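You operate a simulated robot arm through the tools that you are given. There is no shell and no other tool. Be economical: measure what you need, move in short steps, check, and stop when the job is done.

You are at the controls of a simulated two-armed robot. One attempt, no reset.

JOB
Hold the beige tray on the top of the red stand steady with one hand and put the red gauge in it with the other.
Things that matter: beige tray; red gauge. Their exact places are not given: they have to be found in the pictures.

Only the result counts: the job must be done as asked and must still hold three seconds after the hand-in. Knocking over, shifting, dropping, spilling or breaking anything else fails it.

ROBOT AND FRAMES
Two 7-joint arms with two-finger grippers on one trunk, on a base that drives. Base frame: it is fixed to the floor where the robot stands at the start and does not move with it; the origin is under the middle of the robot, x ahead of it, y to its left, z up; the surface under the hand at the start is at about z = 0.794. Readings come in m, degrees, newtons and seconds.
The left shoulder is at the start at [0.085, 0.216, 1.117], the right one opposite. With the tool pointing down near the work surface each hand reaches from about 0.32 to 0.84 m from the robot's upright axis, wherever it stands, measured 20 degrees to its own side. Payload 3.18 kg a hand.
The tool frame of a hand sits at the grasp point between the pads (the TCP): z along the fingers, y along the line on which they close. The tips reach 0.03 m beyond it. Largest opening 0.144 m; the body of the gripper starts 0.103 m behind the TCP.
Orientation is that of the tool frame in the base frame, as a unit quaternion [w, x, y, z]. With the fingers straight down and closing along the base's y, the tool's x points along the base's -x, its y along +y and its z along -z.

CONTROLS
- The arms move only by the tool move_arm. It takes "left_moves", "right_moves" or both (then of equal length, played together; a hand with none holds still); each is a list of rows, each a list of 6 numbers: the shift along the base's x, y, z in m, then the turn, a rotation vector about the base's x, y, z in degrees. In form: [[x, y, z, ax, ay, az], ...]. A call has 1 to 12 rows; each row shifts and turns the commanded pose from where the row before left it. "left_jaw" and "right_jaw" are, for a hand that has rows, the closure in counts, from 0 (fully open) to 255 (shut), set as the call begins (left out, the last holds). A row lasts 0.2 s, in which the tool goes at most 0.05 m and 8.6 degrees; a call with a longer step from one row to the next is refused whole, and so is a gripper value outside its range. Where a pose cannot be reached the arm comes as near as it can. A force on the tool above 40 N (or 10 N above the force at the start of the call, whichever is more), or a blocked arm, ends the call early, and 0.2 s more pass. The fingers move at their own pace and stop on an object; they squeeze with about 31 N. The grip force told is the motor's: it shows also when the fingers shut on nothing. Time passes only in rows, and 0.2 s behind the last, so rows that do not move let the fingers close. The reply holds the time, the measured pose of the TCP, the force on the tool along the base axes, the opening and the grip force, in the units named above and with some noise, with the torque about the TCP (base axes, N m) and any sound that the robot's microphone picked up, and new pictures: "pictures" is both (left out), scene, wrist or none (wrist: the cameras of the hands that moved).
- Cameras (640 x 400 px; columns grow to the right, rows downward): "scene" is now at [0.1775, -0.0298, 1.3103]; the picture's right is [-0.32, -0.95, 0.00], its down [-0.52, 0.18, -0.83] and it looks along [0.79, -0.27, -0.55] (base axes); focal length 274 px, centre (320, 200). "left" rides on the left gripper at [0.076, -0.016, -0.143] in its tool frame; the picture's right is [0.21, 0.98, 0.00], its down [-0.84, 0.18, -0.51] and it looks along [-0.50, 0.11, 0.86] (tool axes); focal length 218 px, centre (320, 200). "right" rides on the right gripper at [0.077, 0.016, -0.143] in its tool frame; the picture's right is [-0.21, 0.98, 0.00], its down [-0.84, -0.18, -0.51] and it looks along [-0.50, -0.11, 0.86] (tool axes); focal length 218 px, centre (320, 200).
- slide_trunk(by): slides the trunk up (or, below 0, down) by that many m; the arms and the scene camera ride with it, the base frame stays. It gives what a move gives, with no picture.
- base_move(legs): drives the robot by 1 to 6 legs, each [ahead, left, turn to the left] in m, m and degrees, along the robot's own axes; the way and the turn of a leg run together, so that a leg with both is an arc; at most 1.5 m and 180 degrees a leg. The arms and the cameras ride along, it lands a little off, and it stops where it bumps. It gives what a move gives, and a new picture of the scene camera.
- aim_head(pan, tilt): turns the head with the scene camera to pan (to the left, within 80 degrees either way) and tilt (down, from -29 to 69), counted from straight ahead of the robot. It gives what a move gives, and a new picture of the scene camera.
- point_at(camera, pixels): for up to 12 pixels [column, row] of the newest picture of that camera ("zoom" is the newest enlarged one), the place [x, y, z] in the base frame of the surface seen there, good to about 0.002 m. It takes no simulated time.
- inspect(camera, box): a new picture of the part [left, top, right, bottom] of that camera's present view, enlarged. It takes no simulated time.
- hand_in(): hands the job in; it is judged then, once.

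Keep the steps short. Do not move on a guess: measure, check each grasp and each placing, and mend mistakes. In all there are 80 turns and 260 pictures (those below and enlarged ones count). Leave the grippers open and the arms clear of the work at the hand-in unless told otherwise, and finish with a single line.

The tools are called after "Emit:" as name(argument=value, ...) on one line, values as JSON. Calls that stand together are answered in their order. move_arm: Moves the arms, as the interface text tells. Its arguments: {"type":"object","properties":{"left_moves":{"type":"array"},"left_jaw":{"type":"number"},"right_moves":{"type":"array"},"right_jaw":{"type":"number"},"pictures":{"type":"string","enum":["both","scene","wrist","none"]}},"required":[]} The other tools are called the same way: slide_trunk (by) slides the trunk up or down; base_move (legs) drives the base; aim_head (pan, tilt) turns the head that bears the scene camera; point_at (camera, pixels) gives the place of the surface under pixels of a picture; inspect (camera, box) takes an enlarged picture of a part of a camera's view; hand_in () hands the job in.

At the start:

```text
t: 0.0
left_tcp_pos: [0.4842, 0.1053, 1.0864]
left_tcp_rot: [-0.001, 0.0, 1.0, 0.001]
left_wrist_force: [-0.6, 0.4, 0.2]
left_ft_torque: [0.02, -0.01, -0.02]
left_grip_width: 0.144
left_gripper_force: 0.2
right_tcp_pos: [0.4069, -0.2814, 1.1325]
right_tcp_rot: [0.0, 0.0, 1.0, -0.001]
right_wrist_force: [0.6, -0.2, 0.0]
right_ft_torque: [-0.01, 0.0, -0.01]
right_grip_width: 0.1438
right_gripper_force: 0.1
trunk travel left (down, up): [-0.2, 0.169]
robot x, y, heading: [0.0015, 0.0003, -0.1]
head pan, tilt: [-18.6, 33.5]
```

scene: 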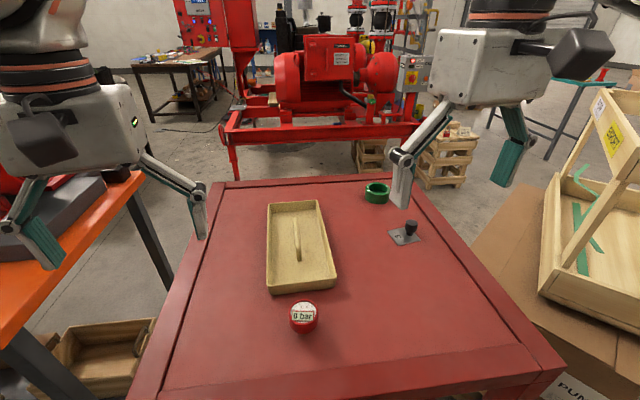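
right: 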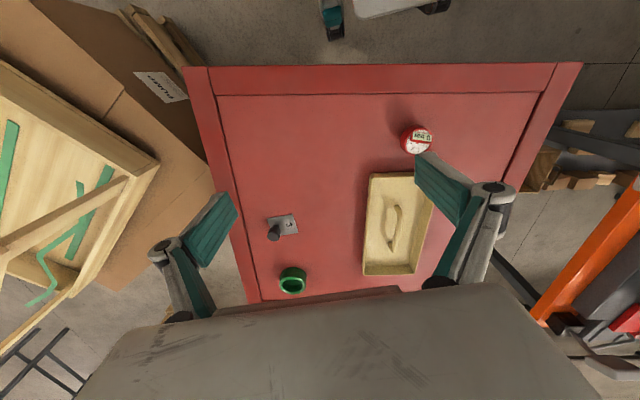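
left: 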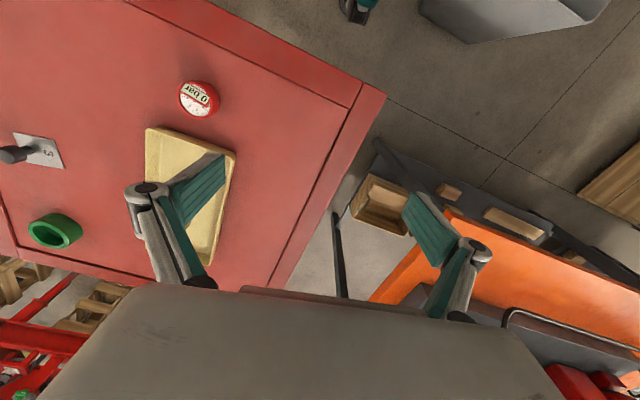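

I see the beige tray (scene ~300,245) with a handle in it and the red gauge (303,316). I measure both.

Emit:
inspect(camera="scene", box=[240, 170, 440, 340])

Emit:
point_at(camera="scene", pixels=[[268, 203], [320, 201], [268, 293], [336, 284], [296, 230], [299, 260], [280, 240], [302, 304], [303, 318], [303, 331], [290, 316], [318, 316]])

Emit:
point_at(camera="right", pixels=[[416, 130], [403, 140], [416, 148], [431, 136], [372, 175], [434, 175], [363, 274], [417, 272], [392, 206], [391, 250], [378, 230], [350, 140]])

```text
2.35 times, centred on (340, 255) of scene
```

zoom: 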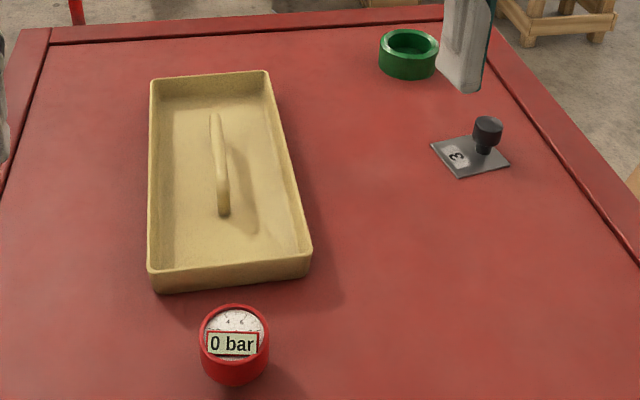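

```text
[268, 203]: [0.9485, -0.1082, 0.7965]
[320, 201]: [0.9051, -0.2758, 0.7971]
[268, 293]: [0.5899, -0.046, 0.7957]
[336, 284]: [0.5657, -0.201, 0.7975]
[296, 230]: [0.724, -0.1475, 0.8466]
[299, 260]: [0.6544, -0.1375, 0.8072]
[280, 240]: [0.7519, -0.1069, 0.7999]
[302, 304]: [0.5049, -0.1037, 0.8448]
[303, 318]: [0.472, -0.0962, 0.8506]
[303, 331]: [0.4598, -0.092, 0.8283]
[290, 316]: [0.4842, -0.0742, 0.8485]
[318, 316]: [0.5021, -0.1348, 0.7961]
```

```text
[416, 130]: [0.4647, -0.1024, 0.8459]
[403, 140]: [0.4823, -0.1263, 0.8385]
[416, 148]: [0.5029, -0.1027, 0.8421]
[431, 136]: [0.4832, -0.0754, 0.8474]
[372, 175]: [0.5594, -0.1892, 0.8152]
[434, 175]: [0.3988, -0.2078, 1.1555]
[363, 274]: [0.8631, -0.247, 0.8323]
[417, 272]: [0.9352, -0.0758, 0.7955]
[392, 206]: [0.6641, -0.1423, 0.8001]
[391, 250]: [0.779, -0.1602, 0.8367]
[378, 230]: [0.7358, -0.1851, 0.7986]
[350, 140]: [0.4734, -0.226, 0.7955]
```

The gauge is about 0.055 m across with its top at z≈0.85, centre (0.483,-0.10). The tray has a centre handle, with its near end free from x≈0.58 to 0.65. I measure the handle and rim more closely.

Emit:
inspect(camera="right", box=[340, 110, 460, 290])

Emit:
inspect(camera="scene", box=[255, 190, 345, 300])

```text
2.22 times, centred on (400, 200) of right
```

zoom: 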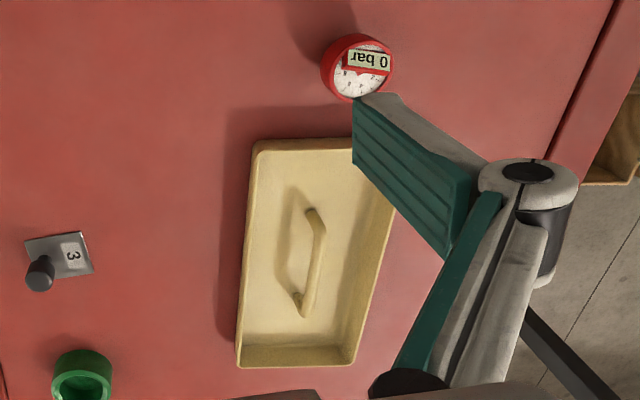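

```text
3.64 times, centred on (300, 245) of scene
```

zoom: 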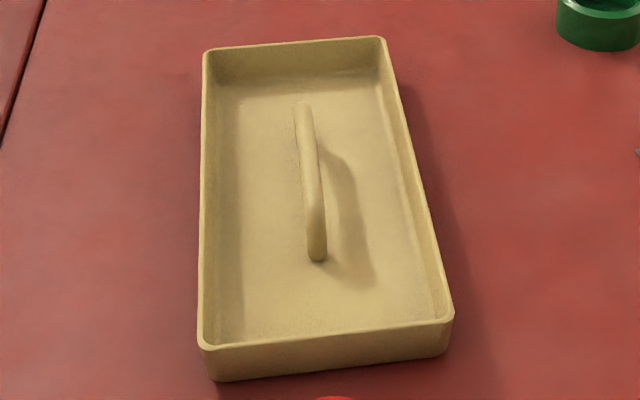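

Emit:
point_at(camera="zoom", pixels=[[203, 345], [452, 316], [205, 54], [383, 40], [318, 252], [317, 215], [311, 180], [307, 140], [302, 108], [200, 200], [270, 290], [330, 335]])

Emit:
aim_head(pan=-12, tilt=55)

```text
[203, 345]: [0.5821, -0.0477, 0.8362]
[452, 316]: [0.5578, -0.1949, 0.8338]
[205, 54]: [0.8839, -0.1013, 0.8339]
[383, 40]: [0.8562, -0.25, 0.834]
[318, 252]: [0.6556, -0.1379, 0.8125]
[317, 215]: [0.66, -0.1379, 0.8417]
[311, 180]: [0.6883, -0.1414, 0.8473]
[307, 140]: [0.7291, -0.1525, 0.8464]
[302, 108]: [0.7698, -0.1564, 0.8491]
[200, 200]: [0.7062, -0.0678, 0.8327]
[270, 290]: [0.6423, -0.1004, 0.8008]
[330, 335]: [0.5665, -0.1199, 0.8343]
```

```text
t: 0.8
left_tcp_pos: [0.4838, 0.106, 1.0878]
left_tcp_rot: [0.001, -0.001, 1.0, 0.0]
left_wrist_force: [0.7, -0.6, 0.6]
left_ft_torque: [-0.01, 0.0, 0.0]
left_grip_width: 0.1442
left_gripper_force: 0.1
right_tcp_pos: [0.4078, -0.2817, 1.132]
right_tcp_rot: [0.0, 0.0, 1.0, 0.0]
right_wrist_force: [-1.1, 0.2, -0.1]
right_ft_torque: [0.03, 0.01, 0.0]
right_grip_width: 0.1438
right_gripper_force: 0.1
trunk travel left (down, up): [-0.2, 0.169]
robot x, y, heading: [-0.0002, 0.0004, 0.2]
head pan, tilt: [-12.0, 55.0]
```

scene: 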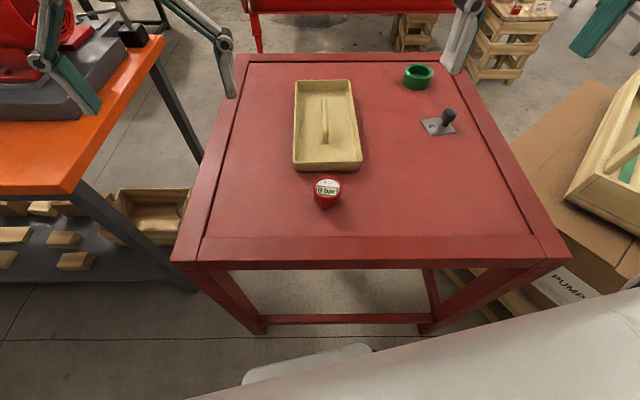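

Handle: x 0.652–0.785 along a line through (0.72,-0.15), yaw about -10°, top 0.848. I check the table's near edge and the robot's base for room to drive a bit forward.

Emit:
point_at(camera="scene", pixels=[[190, 262], [340, 268], [560, 256], [310, 355], [250, 375], [340, 320], [560, 350], [327, 190], [319, 193], [327, 205], [262, 330], [425, 328]])

Emit:
inspect(camera="scene", box=[160, 240, 640, 400])

```text
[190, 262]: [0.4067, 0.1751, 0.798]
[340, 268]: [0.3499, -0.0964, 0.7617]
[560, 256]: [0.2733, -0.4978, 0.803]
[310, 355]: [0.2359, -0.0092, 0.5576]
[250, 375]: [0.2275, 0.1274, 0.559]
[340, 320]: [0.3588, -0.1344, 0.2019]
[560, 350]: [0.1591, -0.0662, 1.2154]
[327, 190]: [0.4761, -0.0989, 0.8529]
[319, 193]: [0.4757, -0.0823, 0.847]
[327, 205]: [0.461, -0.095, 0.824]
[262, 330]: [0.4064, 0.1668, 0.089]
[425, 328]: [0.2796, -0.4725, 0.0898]
```

```text
1.33 times, centred on (400, 320) of scene
```

zoom: 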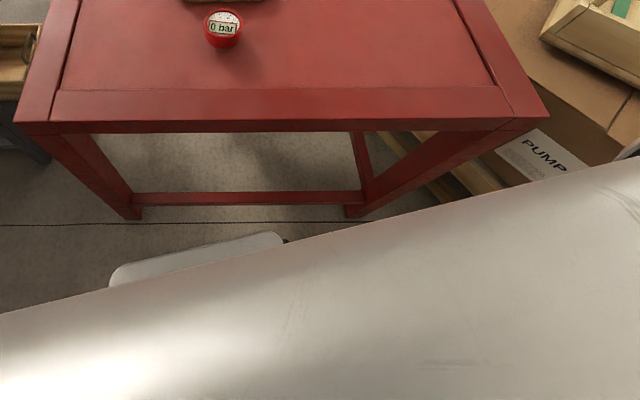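

The table is turned about -11° like the tray; the robot front (x≈0.236) has about 0.12 m of clearance to the edge once squared up. I turn right 11° and move 0.04 m ahead.

Emit:
base_move(legs=[[0, 0, -11], [0.04, 0, 0]])

```text
t: 2.5
left_tcp_pos: [0.5366, 0.0017, 1.0872]
left_tcp_rot: [0.0, 0.097, 0.995, 0.001]
left_wrist_force: [0.3, -0.8, -0.1]
left_ft_torque: [0.02, 0.02, 0.01]
left_grip_width: 0.1438
left_gripper_force: 0.1
right_tcp_pos: [0.3858, -0.3634, 1.1334]
right_tcp_rot: [-0.001, 0.096, 0.995, 0.0]
right_wrist_force: [1.3, -0.5, -0.5]
right_ft_torque: [0.06, 0.05, -0.02]
right_grip_width: 0.1438
right_gripper_force: 0.0
trunk travel left (down, up): [-0.2, 0.169]
robot x, y, heading: [0.0409, -0.0042, -11.1]
head pan, tilt: [-12.0, 55.0]
```

scene: 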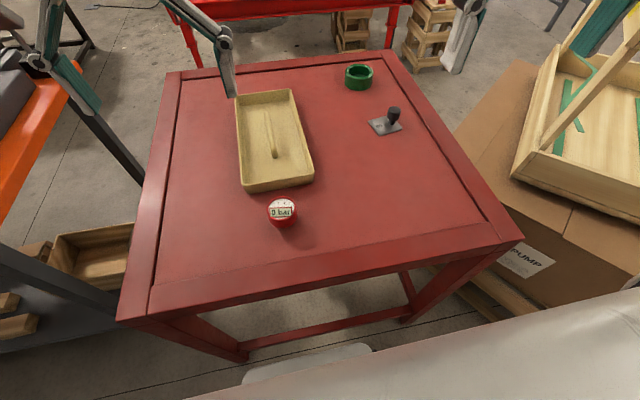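

Squared up. Now the left hand moves over the far part of the handle at (0.748,-0.154), partly open (~0.06 m).

Emit:
move_arm(left_moves=[[0.035, -0.0258, -0.01, 0, 0, 0], [0.035, -0.0258, -0.01, 0, 0, 0], [0.035, -0.0258, -0.01, 0, 0, 0], [0.035, -0.0258, -0.01, 0, 0, 0], [0.035, -0.0258, -0.01, 0, 0, 0], [0.036, -0.0262, -0.01, 0, 0, 0], [0, 0, 0, 0, 0, 0]], left_jaw=149)

```text
t: 4.1
left_tcp_pos: [0.7278, -0.1427, 1.0209]
left_tcp_rot: [0.002, 0.097, 0.995, 0.001]
left_wrist_force: [-0.5, -1.3, -0.1]
left_ft_torque: [0.1, -0.03, 0.01]
left_grip_width: 0.0597
left_gripper_force: 0.0
left hand out of reach, approached as far as the arm can: row 6
right_tcp_pos: [0.384, -0.3635, 1.1339]
right_tcp_rot: [0.0, 0.097, 0.995, 0.001]
right_wrist_force: [-0.6, -0.4, -0.2]
right_ft_torque: [0.08, -0.04, 0.05]
right_grip_width: 0.1441
right_gripper_force: 0.0
trunk travel left (down, up): [-0.2, 0.169]
robot x, y, heading: [0.0368, -0.005, -11.1]
head pan, tilt: [-12.0, 55.0]
```

scene: 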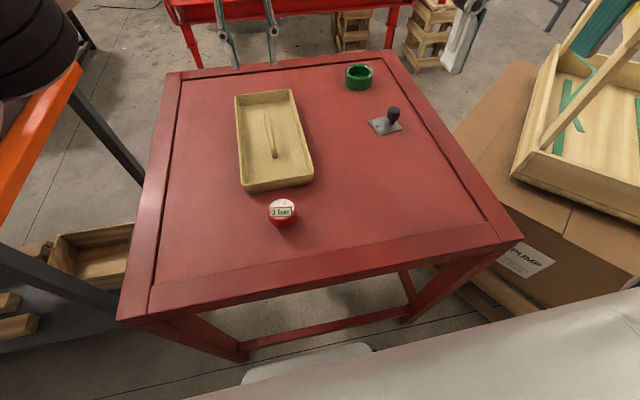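
left: 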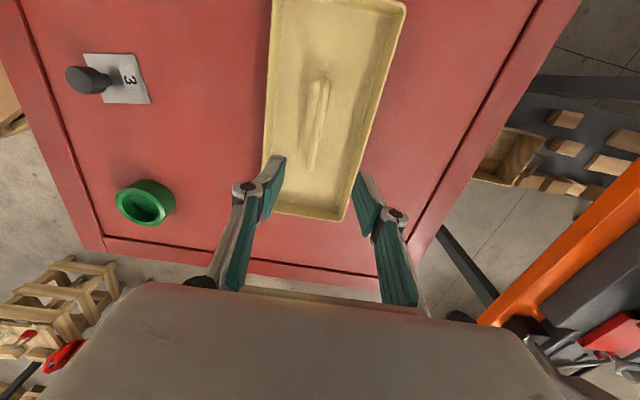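

Reach is slightly short at this height; lower gets nearer shoulder level. I go down first, then on to the spot.

Emit:
move_arm(left_moves=[[0, 0, -0.04, 0, 0, 0], [0, 0, -0.04, 0, 0, 0], [0.01, -0.006, -0.02, 0, 0, 0], [0.01, -0.006, -0.005, 0, 0, 0], [0, 0, 0, 0, 0, 0]])

```text
t: 5.3
left_tcp_pos: [0.7493, -0.1492, 0.9143]
left_tcp_rot: [-0.001, 0.094, 0.996, 0.0]
left_wrist_force: [0.2, 0.0, -0.1]
left_ft_torque: [-0.04, 0.01, -0.03]
left_grip_width: 0.0599
left_gripper_force: 0.1
right_tcp_pos: [0.3848, -0.3616, 1.1329]
right_tcp_rot: [-0.001, 0.096, 0.995, 0.001]
right_wrist_force: [0.2, 0.6, -0.5]
right_ft_torque: [-0.03, 0.04, -0.03]
right_grip_width: 0.144
right_gripper_force: 0.1
trunk travel left (down, up): [-0.2, 0.169]
robot x, y, heading: [0.0396, -0.0083, -11.1]
head pan, tilt: [-12.0, 55.0]
```

scene: 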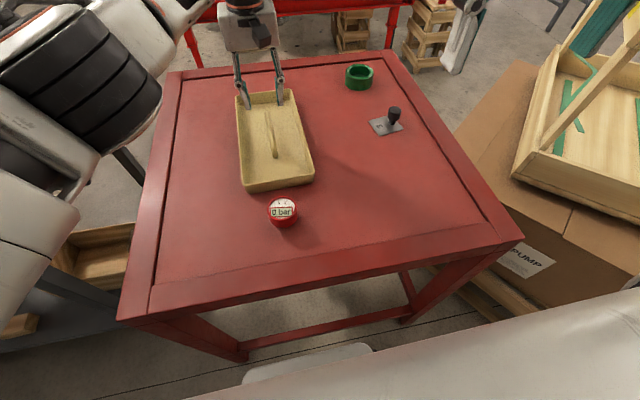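
left: 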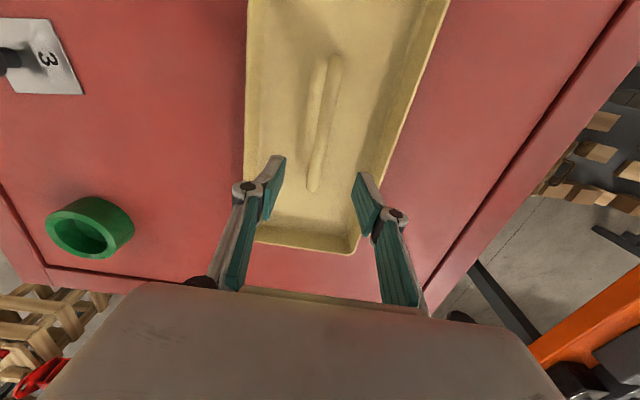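

At (0.749,-0.149). Check handle position in the left camera (handle around 325,60 to 314,190).

Emit:
point_at(camera="left", pixels=[[335, 62], [327, 100], [320, 140], [314, 185], [250, 100], [412, 100], [290, 150]])

```text
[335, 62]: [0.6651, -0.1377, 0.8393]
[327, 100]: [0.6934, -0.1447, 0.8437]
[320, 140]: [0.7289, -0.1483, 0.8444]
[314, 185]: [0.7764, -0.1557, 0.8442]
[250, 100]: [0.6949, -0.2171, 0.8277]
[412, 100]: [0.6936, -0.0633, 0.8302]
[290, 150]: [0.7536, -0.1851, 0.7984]
```

Handle at x=0.749 is y≈-0.152, top 0.846. I descend to TCP z≈0.84 (tips 0.81, floor 0.80).

Emit:
move_arm(left_moves=[[0, -0.0025, -0.03, 0, 0, 0], [0, 0, -0.025, 0, 0, 0], [0, 0, -0.02, 0, 0, 0], [0, 0, 0, 0, 0, 0]])

```text
t: 6.3
left_tcp_pos: [0.755, -0.1389, 0.8392]
left_tcp_rot: [0.002, 0.088, 0.996, 0.006]
left_wrist_force: [-0.5, 0.2, -0.6]
left_ft_torque: [0.02, 0.03, 0.01]
left_grip_width: 0.06
left_gripper_force: 0.1
right_tcp_pos: [0.3844, -0.3629, 1.133]
right_tcp_rot: [0.0, 0.097, 0.995, -0.001]
right_wrist_force: [-0.3, -0.3, 0.3]
right_ft_torque: [0.0, -0.06, 0.0]
right_grip_width: 0.1439
right_gripper_force: 0.0
trunk travel left (down, up): [-0.2, 0.169]
robot x, y, heading: [0.0389, -0.0076, -11.1]
head pan, tilt: [-12.0, 55.0]
```

scene: 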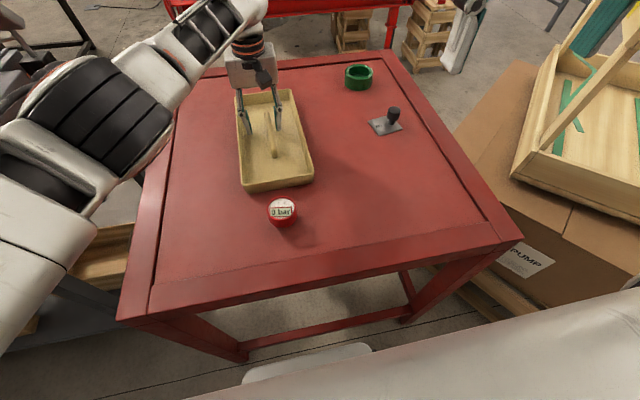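
left: 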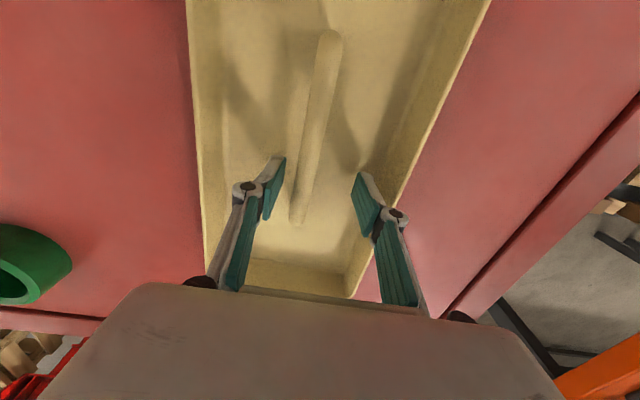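

The hand ended at y=-0.139 (off by 1.2 cm with no force, probably near a joint limit). I let it settle and see whether it converges.

Emit:
move_arm(left_moves=[[0, 0, 0, 0, 0, 0], [0, 0, 0, 0, 0, 0]], pictures="none")

```text
t: 6.9
left_tcp_pos: [0.7568, -0.1394, 0.8403]
left_tcp_rot: [0.002, 0.086, 0.996, 0.002]
left_wrist_force: [-0.8, -0.1, -0.1]
left_ft_torque: [-0.03, 0.01, 0.0]
left_grip_width: 0.06
left_gripper_force: 0.0
right_tcp_pos: [0.3845, -0.3622, 1.1325]
right_tcp_rot: [-0.001, 0.097, 0.995, -0.001]
right_wrist_force: [0.2, 0.2, 0.2]
right_ft_torque: [0.0, 0.01, 0.0]
right_grip_width: 0.1442
right_gripper_force: 0.2
trunk travel left (down, up): [-0.2, 0.169]
robot x, y, heading: [0.0422, -0.0082, -11.1]
head pan, tilt: [-12.0, 55.0]
```

Steady, so it is a reach limit. I move nearer along the handle (x −0.02) where it should be reachable.

Emit:
move_arm(left_moves=[[-0.01, 0.0015, 0, 0, 0, 0], [-0.01, 0.0015, 0, 0, 0, 0], [0, 0, 0, 0, 0, 0]], pictures="wrist")

```text
t: 7.7
left_tcp_pos: [0.728, -0.1531, 0.8427]
left_tcp_rot: [0.001, 0.097, 0.995, -0.001]
left_wrist_force: [0.6, -0.5, 0.7]
left_ft_torque: [0.0, -0.02, -0.06]
left_grip_width: 0.06
left_gripper_force: 0.0
right_tcp_pos: [0.385, -0.3624, 1.1326]
right_tcp_rot: [-0.002, 0.096, 0.995, 0.0]
right_wrist_force: [-0.6, -0.2, -0.4]
right_ft_torque: [0.0, -0.03, 0.0]
right_grip_width: 0.1441
right_gripper_force: 0.1
trunk travel left (down, up): [-0.2, 0.169]
robot x, y, heading: [0.038, -0.0064, -11.3]
head pan, tilt: [-12.0, 55.0]
```

left: 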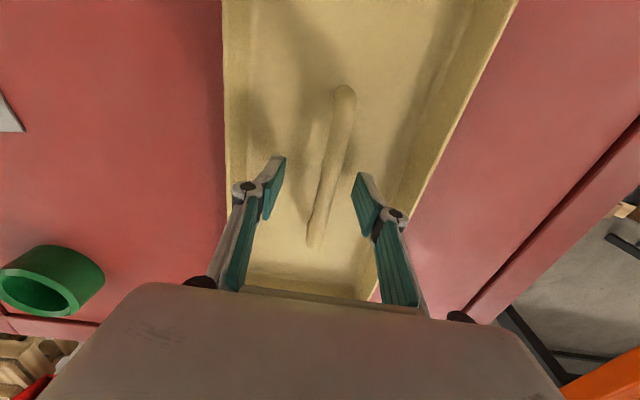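

Now reached: (0.728,-0.152); the handle is about 3 mm to +y. I centre and close slowly onto it.

Emit:
move_arm(left_moves=[[0.004, 0.003, 0, 0, 0, 0], [0, 0, 0, 0, 0, 0]], pictures="wrist")

Emit:
move_arm(left_moves=[[0, 0, 0, 0, 0, 0], [0, 0, 0, 0, 0, 0], [0, 0, 0, 0, 0, 0]], left_jaw=255)

```text
t: 8.3
left_tcp_pos: [0.7311, -0.1493, 0.8427]
left_tcp_rot: [-0.001, 0.097, 0.995, 0.001]
left_wrist_force: [-0.3, -0.3, -0.1]
left_ft_torque: [0.0, 0.0, -0.02]
left_grip_width: 0.0598
left_gripper_force: 0.0
right_tcp_pos: [0.3842, -0.3633, 1.1314]
right_tcp_rot: [-0.001, 0.096, 0.995, 0.0]
right_wrist_force: [-0.2, 0.4, 0.1]
right_ft_torque: [0.01, -0.03, 0.0]
right_grip_width: 0.1441
right_gripper_force: 0.0
trunk travel left (down, up): [-0.2, 0.169]
robot x, y, heading: [0.0435, -0.0072, -11.1]
head pan, tilt: [-12.0, 55.0]
```

left: 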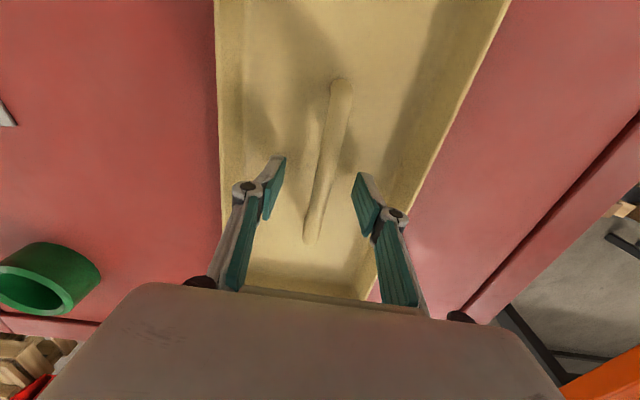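

```text
t: 9.1
left_tcp_pos: [0.7319, -0.149, 0.8424]
left_tcp_rot: [-0.001, 0.097, 0.995, 0.0]
left_wrist_force: [-0.1, -0.3, -0.5]
left_ft_torque: [-0.03, -0.07, 0.1]
left_grip_width: 0.0123
left_gripper_force: 31.1
right_tcp_pos: [0.3839, -0.3626, 1.1322]
right_tcp_rot: [-0.001, 0.098, 0.995, 0.0]
right_wrist_force: [-0.5, -0.2, 0.4]
right_ft_torque: [0.01, 0.0, -0.04]
right_grip_width: 0.144
right_gripper_force: 0.2
trunk travel left (down, up): [-0.2, 0.169]
robot x, y, heading: [0.0388, -0.0088, -11.0]
head pan, tilt: [-12.0, 55.0]
```

scene: 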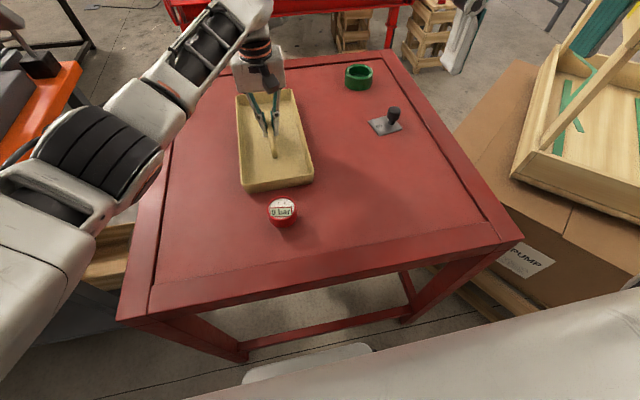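
left: 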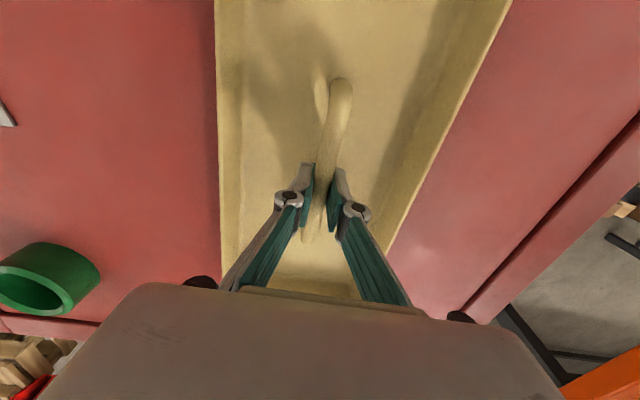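

The handle is held (12 mm, 31 N). Now the right hand goes above the gauge (0.484,-0.100), leaning back ~21° so that its body stays clear of the left hand's camera.

Emit:
move_arm(right_moves=[[0.0142, 0.0375, -0.0186, -0.57, -2.94, 0], [0.0142, 0.0375, -0.0186, -0.57, -2.94, 0], [0.0142, 0.0375, -0.0186, -0.57, -2.94, 0], [0.0142, 0.0375, -0.0186, -0.57, -2.94, 0], [0.0142, 0.0375, -0.0186, -0.57, -2.94, 0], [0.0142, 0.0375, -0.0186, -0.57, -2.94, 0], [0.0142, 0.0375, -0.0186, -0.57, -2.94, 0], [0, 0, 0, 0, 0, 0]], right_jaw=70)

```text
t: 10.9
left_tcp_pos: [0.7306, -0.1499, 0.8421]
left_tcp_rot: [0.0, 0.096, 0.995, 0.0]
left_wrist_force: [0.4, -0.6, 0.8]
left_ft_torque: [0.14, -0.04, -0.02]
left_grip_width: 0.0121
left_gripper_force: 31.4
right_tcp_pos: [0.4832, -0.102, 1.0044]
right_tcp_rot: [0.181, 0.096, 0.979, -0.016]
right_wrist_force: [-0.5, 0.0, -0.3]
right_ft_torque: [0.01, 0.01, 0.01]
right_grip_width: 0.1045
right_gripper_force: 0.1
trunk travel left (down, up): [-0.2, 0.169]
robot x, y, heading: [0.0394, -0.0049, -10.8]
head pan, tilt: [-12.0, 55.0]
```

scene: 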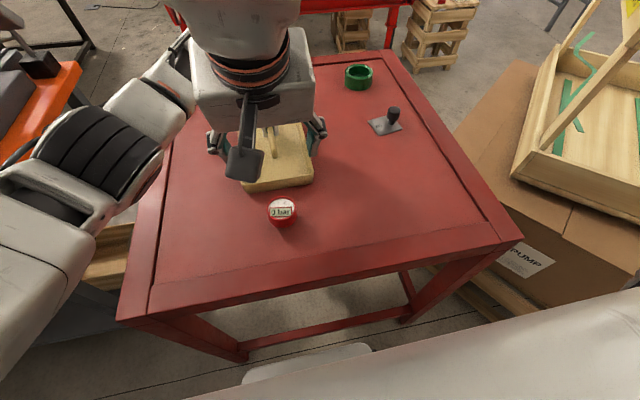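
right: 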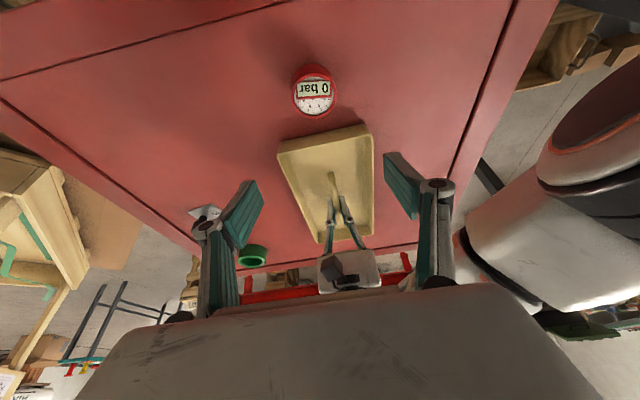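

Above the gauge at z 1.004. I check the gauge's edges in the right camera (316,92).

Emit:
point_at(camera="right", pixels=[[293, 92], [338, 90], [315, 116], [315, 67], [315, 105], [302, 95], [328, 95], [315, 72]])

Emit:
inspect(camera="right", box=[250, 50, 400, 144])

```text
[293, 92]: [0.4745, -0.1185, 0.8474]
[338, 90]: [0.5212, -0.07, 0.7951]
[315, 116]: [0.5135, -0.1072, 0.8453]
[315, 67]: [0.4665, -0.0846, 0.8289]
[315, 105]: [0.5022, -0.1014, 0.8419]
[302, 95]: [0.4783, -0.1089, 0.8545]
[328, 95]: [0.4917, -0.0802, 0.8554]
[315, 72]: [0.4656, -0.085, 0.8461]
```

```text
4.26 times, centred on (325, 97) of right
```

zoom: 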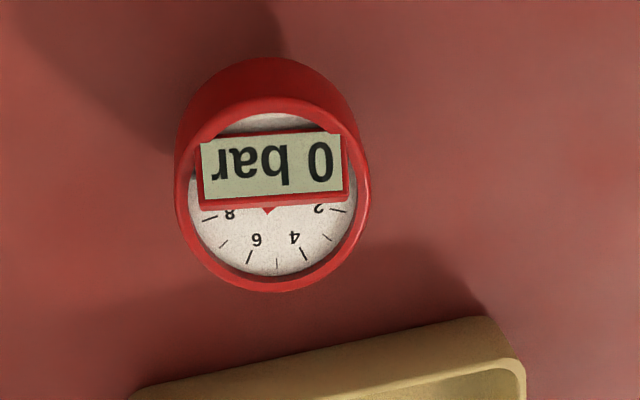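

Emit:
point_at(camera="zoom", pixels=[[271, 195], [178, 195], [366, 195], [270, 285], [270, 103], [270, 240]])

```text
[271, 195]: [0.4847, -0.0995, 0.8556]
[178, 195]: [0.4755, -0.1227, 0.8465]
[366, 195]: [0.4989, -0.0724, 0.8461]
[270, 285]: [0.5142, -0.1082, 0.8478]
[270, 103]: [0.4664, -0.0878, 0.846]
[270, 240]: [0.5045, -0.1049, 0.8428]
```

Gauge centre ≈(0.487,-0.098), diameter 0.056, top rim 0.847. I descend to TCP z≈0.838.

Emit:
move_arm(right_moves=[[0.002, 0.003, -0.04, 0, 0, 0], [0.002, 0, -0.04, 0, 0, 0], [0, 0, -0.04, 0, 0, 0], [0, 0, -0.026, 0, 0, 0], [0, 0, -0.02, 0, 0, 0], [0, 0, 0, 0, 0, 0]])

```text
t: 12.3
left_tcp_pos: [0.7313, -0.149, 0.8413]
left_tcp_rot: [0.0, 0.096, 0.995, 0.0]
left_wrist_force: [-1.3, 0.0, -1.3]
left_ft_torque: [-0.02, -0.07, -0.02]
left_grip_width: 0.0121
left_gripper_force: 31.1
right_tcp_pos: [0.4852, -0.0969, 0.8356]
right_tcp_rot: [0.18, 0.096, 0.979, -0.017]
right_wrist_force: [0.8, 0.7, -0.3]
right_ft_torque: [0.04, 0.01, -0.01]
right_grip_width: 0.104
right_gripper_force: 0.0
trunk travel left (down, up): [-0.2, 0.169]
robot x, y, heading: [0.0409, -0.0079, -11.1]
head pan, tilt: [-12.0, 55.0]
```

scene: 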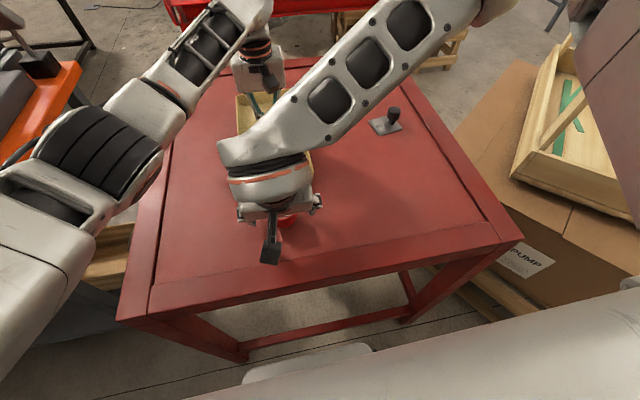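
right: 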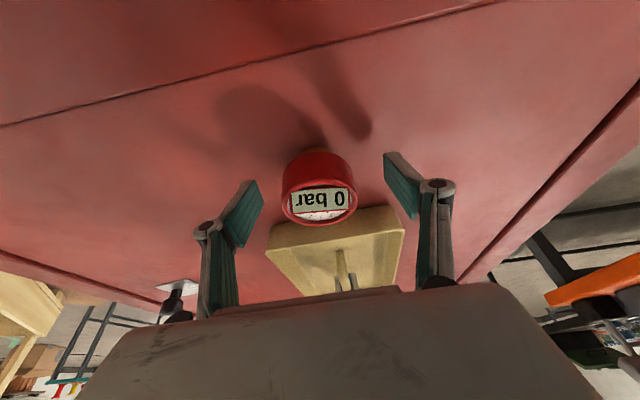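

Gauge is between the fingers. I measure clearance between the right wrist and the left hand for the coming forward move.

Emit:
point_at(camera="scene", pixels=[[222, 145], [228, 160], [245, 138], [262, 85], [268, 70], [240, 75], [280, 75], [260, 50], [300, 110], [350, 55], [270, 140], [245, 20]])

Emit:
inspect(camera="scene", box=[180, 0, 380, 270])

```text
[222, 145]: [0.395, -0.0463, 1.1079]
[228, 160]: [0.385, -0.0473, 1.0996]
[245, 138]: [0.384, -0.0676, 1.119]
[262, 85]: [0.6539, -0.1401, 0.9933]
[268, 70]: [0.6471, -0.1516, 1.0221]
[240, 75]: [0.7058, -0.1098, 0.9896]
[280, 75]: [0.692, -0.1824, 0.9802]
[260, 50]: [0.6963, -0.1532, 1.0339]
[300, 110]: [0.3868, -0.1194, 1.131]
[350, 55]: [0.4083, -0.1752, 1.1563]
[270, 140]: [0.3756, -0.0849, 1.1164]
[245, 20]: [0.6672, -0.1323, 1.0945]
```

```text
1.48 times, centred on (280, 135) of scene
```

zoom: 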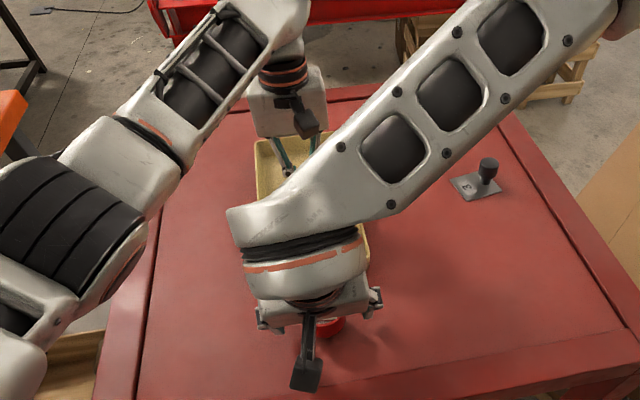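

I add ~8.6° more lean for extra room, then close on the gauge.

Emit:
move_arm(right_moves=[[0, 0, 0, -0.82, -4.2, 0], [0.002, -0.001, 0.001, -0.82, -4.2, 0], [0, 0, 0, 0, 0, 0]], pictures="none")

Emit:
move_arm(right_moves=[[0, 0, 0, 0, 0, 0], [0, 0, 0, 0, 0, 0], [0, 0, 0, 0, 0, 0]], right_jaw=255, pictures="wrist")

```text
t: 13.1
left_tcp_pos: [0.7319, -0.1495, 0.8434]
left_tcp_rot: [0.0, 0.097, 0.995, 0.0]
left_wrist_force: [0.2, -0.6, 0.4]
left_ft_torque: [0.03, -0.01, 0.0]
left_grip_width: 0.0126
left_gripper_force: 31.3
right_tcp_pos: [0.489, -0.0992, 0.8386]
right_tcp_rot: [0.253, 0.094, 0.963, -0.024]
right_wrist_force: [0.8, 0.0, 0.7]
right_ft_torque: [0.02, 0.01, -0.01]
right_grip_width: 0.1046
right_gripper_force: 0.0
trunk travel left (down, up): [-0.2, 0.169]
robot x, y, heading: [0.0369, -0.0085, -11.1]
head pan, tilt: [-12.0, 55.0]
```

```text
t: 13.9
left_tcp_pos: [0.7321, -0.149, 0.8419]
left_tcp_rot: [0.0, 0.096, 0.995, 0.0]
left_wrist_force: [0.7, -1.1, 0.1]
left_ft_torque: [0.02, 0.0, 0.03]
left_grip_width: 0.0122
left_gripper_force: 30.8
right_tcp_pos: [0.4895, -0.0973, 0.838]
right_tcp_rot: [0.253, 0.093, 0.963, -0.024]
right_wrist_force: [0.1, -0.7, 1.3]
right_ft_torque: [-0.08, 0.03, 0.04]
right_grip_width: 0.0546
right_gripper_force: 30.8
trunk travel left (down, up): [-0.2, 0.169]
robot x, y, heading: [0.04, -0.0087, -11.1]
head pan, tilt: [-12.0, 55.0]
```

right: 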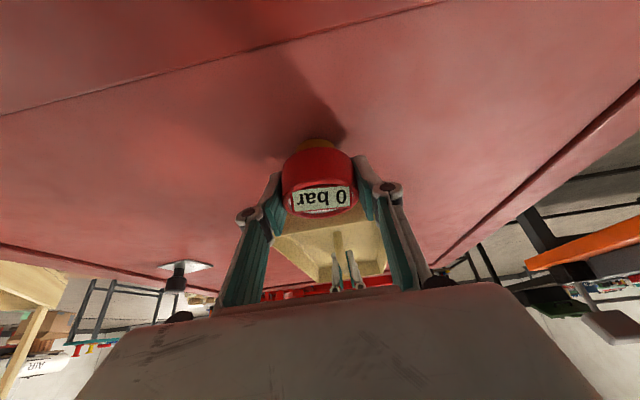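

The gauge is gripped (55 mm, 31 N). I lift it 7 cm.

Emit:
move_arm(right_moves=[[0, 0, 0.03, 0, 0, 0], [0, 0, 0.04, 0, 0, 0], [0, 0, 0, 0, 0, 0]])

```text
t: 14.7
left_tcp_pos: [0.7325, -0.1487, 0.8411]
left_tcp_rot: [0.0, 0.097, 0.995, 0.001]
left_wrist_force: [0.5, 1.0, 0.5]
left_ft_torque: [-0.02, 0.07, -0.01]
left_grip_width: 0.0124
left_gripper_force: 30.7
right_tcp_pos: [0.4889, -0.0984, 0.9073]
right_tcp_rot: [0.253, 0.093, 0.963, -0.025]
right_wrist_force: [-0.5, -0.4, -0.3]
right_ft_torque: [-0.01, 0.0, 0.0]
right_grip_width: 0.0001
right_gripper_force: 30.6
trunk travel left (down, up): [-0.2, 0.169]
robot x, y, heading: [0.0403, -0.0065, -11.2]
head pan, tilt: [-12.0, 55.0]
```

scene: 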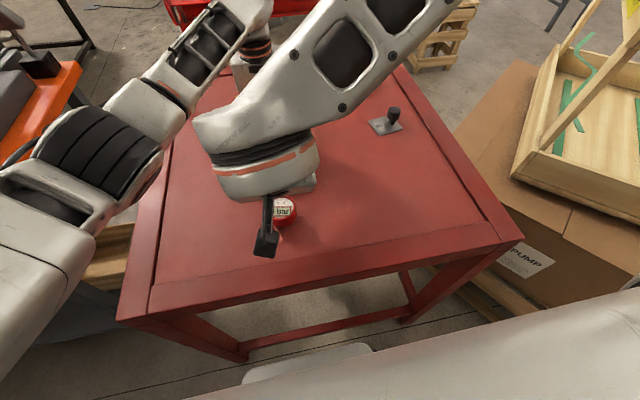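
right: 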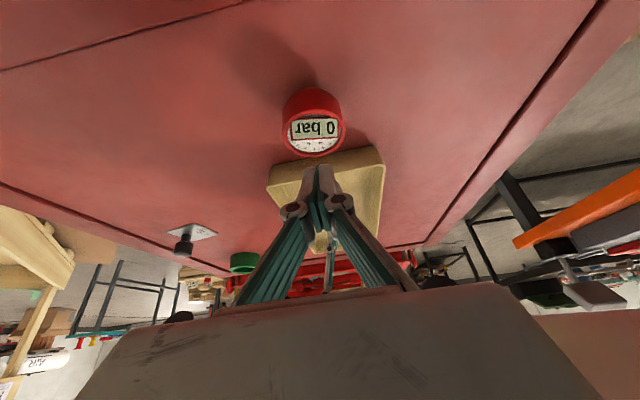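

The gauge slipped out and still stands. I look at its shape and place before trying again.

Emit:
inspect(camera="right", box=[240, 70, 400, 170])

Emit:
inspect(camera="scene", box=[240, 180, 330, 240])

```text
4.00 times, centred on (320, 120) of right
```

zoom: 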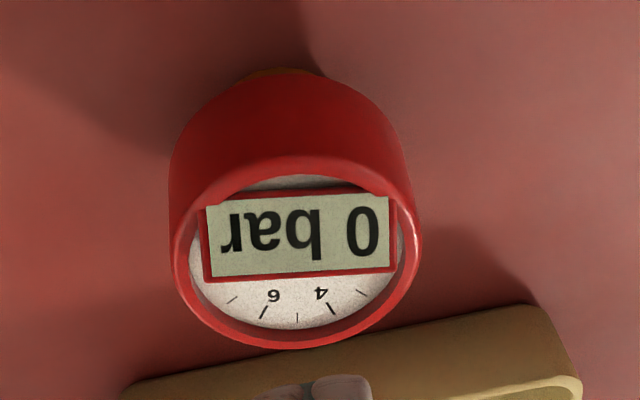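

```text
6.67 times, centred on (285, 210) of scene
```

zoom: 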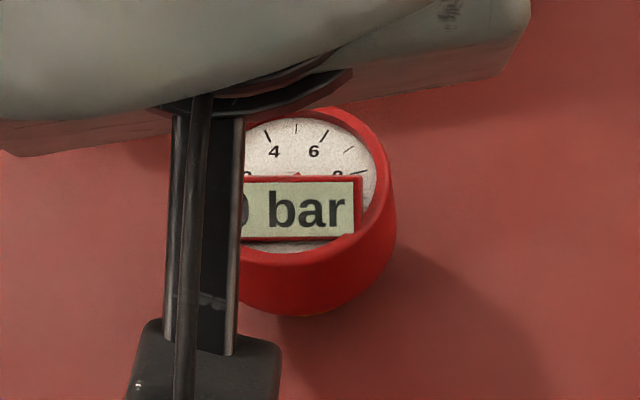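

Emit:
point_at(camera="zoom", pixels=[[285, 235], [300, 260]])

Emit:
point_at(camera="right", pixels=[[312, 88], [311, 90], [311, 94], [312, 98], [312, 103], [312, 108], [313, 112], [284, 133], [344, 131], [313, 155], [313, 115], [284, 112]])

```text
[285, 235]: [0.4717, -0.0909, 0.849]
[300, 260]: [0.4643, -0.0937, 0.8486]
```

```text
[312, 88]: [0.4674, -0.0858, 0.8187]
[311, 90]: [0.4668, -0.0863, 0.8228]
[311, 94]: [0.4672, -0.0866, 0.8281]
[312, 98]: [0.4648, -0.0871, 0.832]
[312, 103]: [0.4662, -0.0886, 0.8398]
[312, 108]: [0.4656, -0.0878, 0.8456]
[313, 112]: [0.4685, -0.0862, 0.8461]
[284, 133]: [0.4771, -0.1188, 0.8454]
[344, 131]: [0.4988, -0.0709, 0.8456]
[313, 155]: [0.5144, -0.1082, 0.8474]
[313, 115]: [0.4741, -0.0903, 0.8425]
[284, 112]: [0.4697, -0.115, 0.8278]
```

The gauge did not move: centre (0.490,-0.0975), red body z 0.812–0.847, straight-sided. I grip again with the pads lower (TCP z≈0.831) and then lift slowly, watching the force.

Emit:
move_arm(right_moves=[[0, 0, 0, 0, 0, 0], [0, 0, 0, 0, 0, 0], [0, 0, -0.03, 0, 0, 0], [0, 0, -0.03, 0, 0, 0], [0.001, 0, -0.016, 0, 0, 0], [0, 0, 0, 0, 0, 0]], right_jaw=70, pictures="wrist")

Emit:
move_arm(right_moves=[[0, 0, 0, 0, 0, 0], [0, 0, 0, 0, 0, 0], [0, 0, 0, 0, 0, 0], [0, 0, 0, 0, 0, 0]], right_jaw=255, pictures="wrist")

Emit:
inspect(camera="right", box=[220, 120, 420, 245])

```text
t: 16.1
left_tcp_pos: [0.7325, -0.1489, 0.8424]
left_tcp_rot: [0.0, 0.097, 0.995, 0.0]
left_wrist_force: [0.1, 0.1, -1.2]
left_ft_torque: [-0.01, -0.03, -0.01]
left_grip_width: 0.0121
left_gripper_force: 31.6
right_tcp_pos: [0.4902, -0.0973, 0.8314]
right_tcp_rot: [0.253, 0.093, 0.963, -0.023]
right_wrist_force: [0.3, 0.6, -0.2]
right_ft_torque: [0.01, -0.01, -0.02]
right_grip_width: 0.1043
right_gripper_force: 0.0
trunk travel left (down, up): [-0.2, 0.169]
robot x, y, heading: [0.0388, -0.0063, -11.1]
head pan, tilt: [-12.0, 55.0]
```

right: 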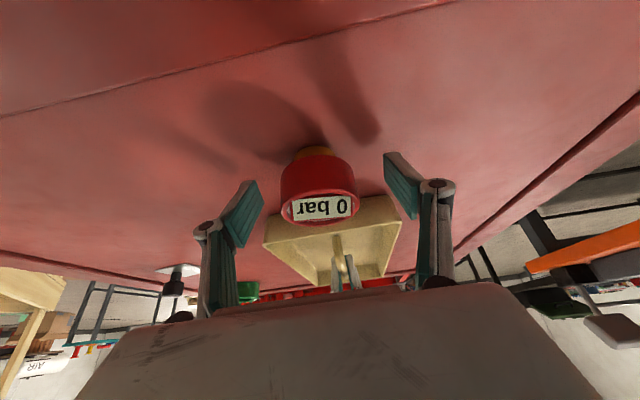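

```text
t: 17.1
left_tcp_pos: [0.7314, -0.1481, 0.842]
left_tcp_rot: [0.0, 0.096, 0.995, 0.0]
left_wrist_force: [0.9, 0.6, 0.0]
left_ft_torque: [0.02, 0.0, 0.04]
left_grip_width: 0.0123
left_gripper_force: 30.3
right_tcp_pos: [0.4916, -0.0961, 0.8314]
right_tcp_rot: [0.253, 0.093, 0.963, -0.024]
right_wrist_force: [-0.2, -0.6, -0.1]
right_ft_torque: [-0.02, -0.02, -0.01]
right_grip_width: 0.0542
right_gripper_force: 31.2
trunk travel left (down, up): [-0.2, 0.169]
robot x, y, heading: [0.0396, -0.0047, -10.9]
head pan, tilt: [-12.0, 55.0]
```

right: 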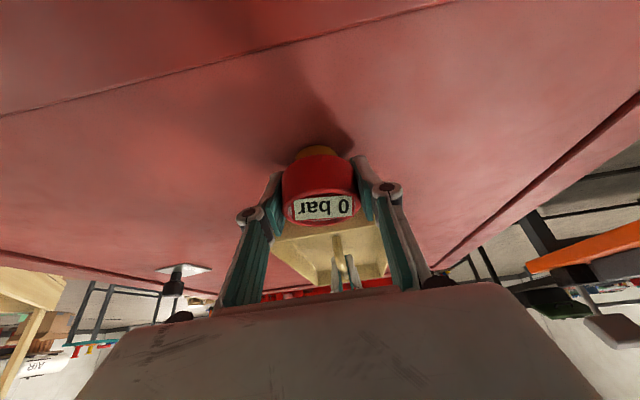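

```text
3.20 times, centred on (320, 182) of right
```

zoom: 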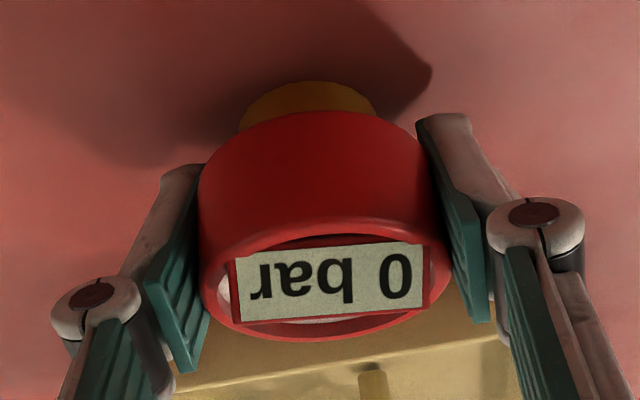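

Firm contact on the body. Slow lift of 12 mm.

Emit:
move_arm(right_moves=[[0, 0, 0.002, 0, 0, 0], [0, 0, 0.003, 0, 0, 0], [0, 0, 0.003, 0, 0, 0], [0, 0, 0.004, 0, 0, 0], [0, 0, 0, 0, 0, 0]], pictures="wrist")

Emit:
inspect(camera="right", box=[220, 120, 420, 245])

```text
t: 18.3
left_tcp_pos: [0.7307, -0.1495, 0.8423]
left_tcp_rot: [0.0, 0.097, 0.995, -0.001]
left_wrist_force: [-1.6, 0.0, 0.3]
left_ft_torque: [-0.03, 0.01, 0.0]
left_grip_width: 0.0121
left_gripper_force: 31.2
right_tcp_pos: [0.4922, -0.0982, 0.8438]
right_tcp_rot: [0.253, 0.094, 0.963, -0.024]
right_wrist_force: [0.5, 0.5, -2.1]
right_ft_torque: [0.0, -0.01, 0.03]
right_grip_width: 0.0542
right_gripper_force: 30.8
trunk travel left (down, up): [-0.2, 0.169]
robot x, y, heading: [0.0404, -0.008, -11.0]
head pan, tilt: [-12.0, 55.0]
```

right: 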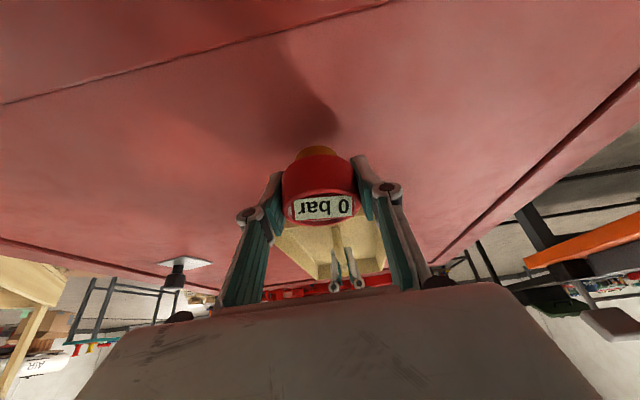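

```text
3.20 times, centred on (320, 182) of right
```

zoom: 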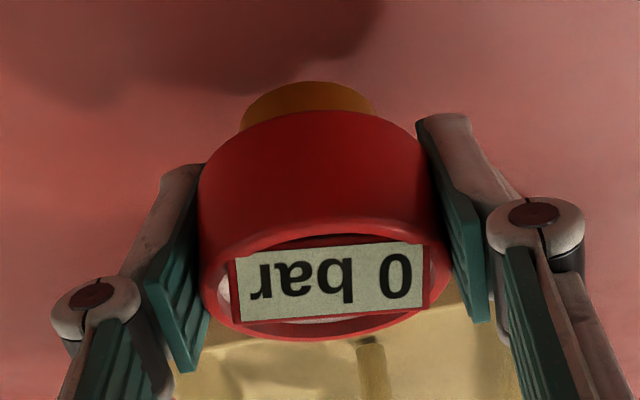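

The gauge is coming up with no slip (about 2 N). I lift further at a gentle pace, to z≈0.89.

Emit:
move_arm(right_moves=[[0, 0, 0.005, 0, 0, 0], [0, 0, 0.008, 0, 0, 0], [0, 0, 0.01, 0, 0, 0], [0, 0, 0.01, 0, 0, 0], [0, 0, 0.008, 0, 0, 0], [0, 0, 0.005, 0, 0, 0], [0, 0, 0, 0, 0, 0]])

```text
t: 19.9
left_tcp_pos: [0.7318, -0.149, 0.8421]
left_tcp_rot: [0.0, 0.096, 0.995, 0.001]
left_wrist_force: [0.8, 0.7, -0.8]
left_ft_torque: [0.01, 0.01, 0.05]
left_grip_width: 0.0122
left_gripper_force: 31.5
right_tcp_pos: [0.4919, -0.0993, 0.8888]
right_tcp_rot: [0.254, 0.093, 0.962, -0.024]
right_wrist_force: [0.3, 0.2, -1.6]
right_ft_torque: [-0.02, -0.03, -0.01]
right_grip_width: 0.0542
right_gripper_force: 30.9
trunk travel left (down, up): [-0.2, 0.169]
robot x, y, heading: [0.0383, -0.0076, -11.0]
head pan, tilt: [-12.0, 55.0]
```

scene: 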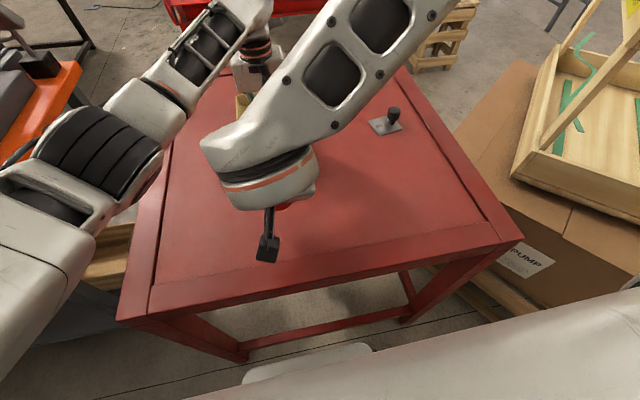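
right: 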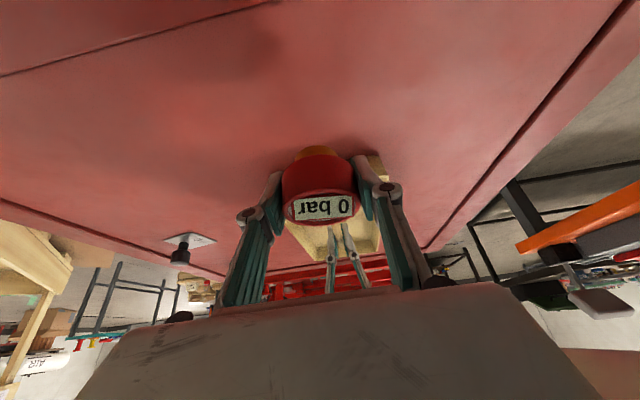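

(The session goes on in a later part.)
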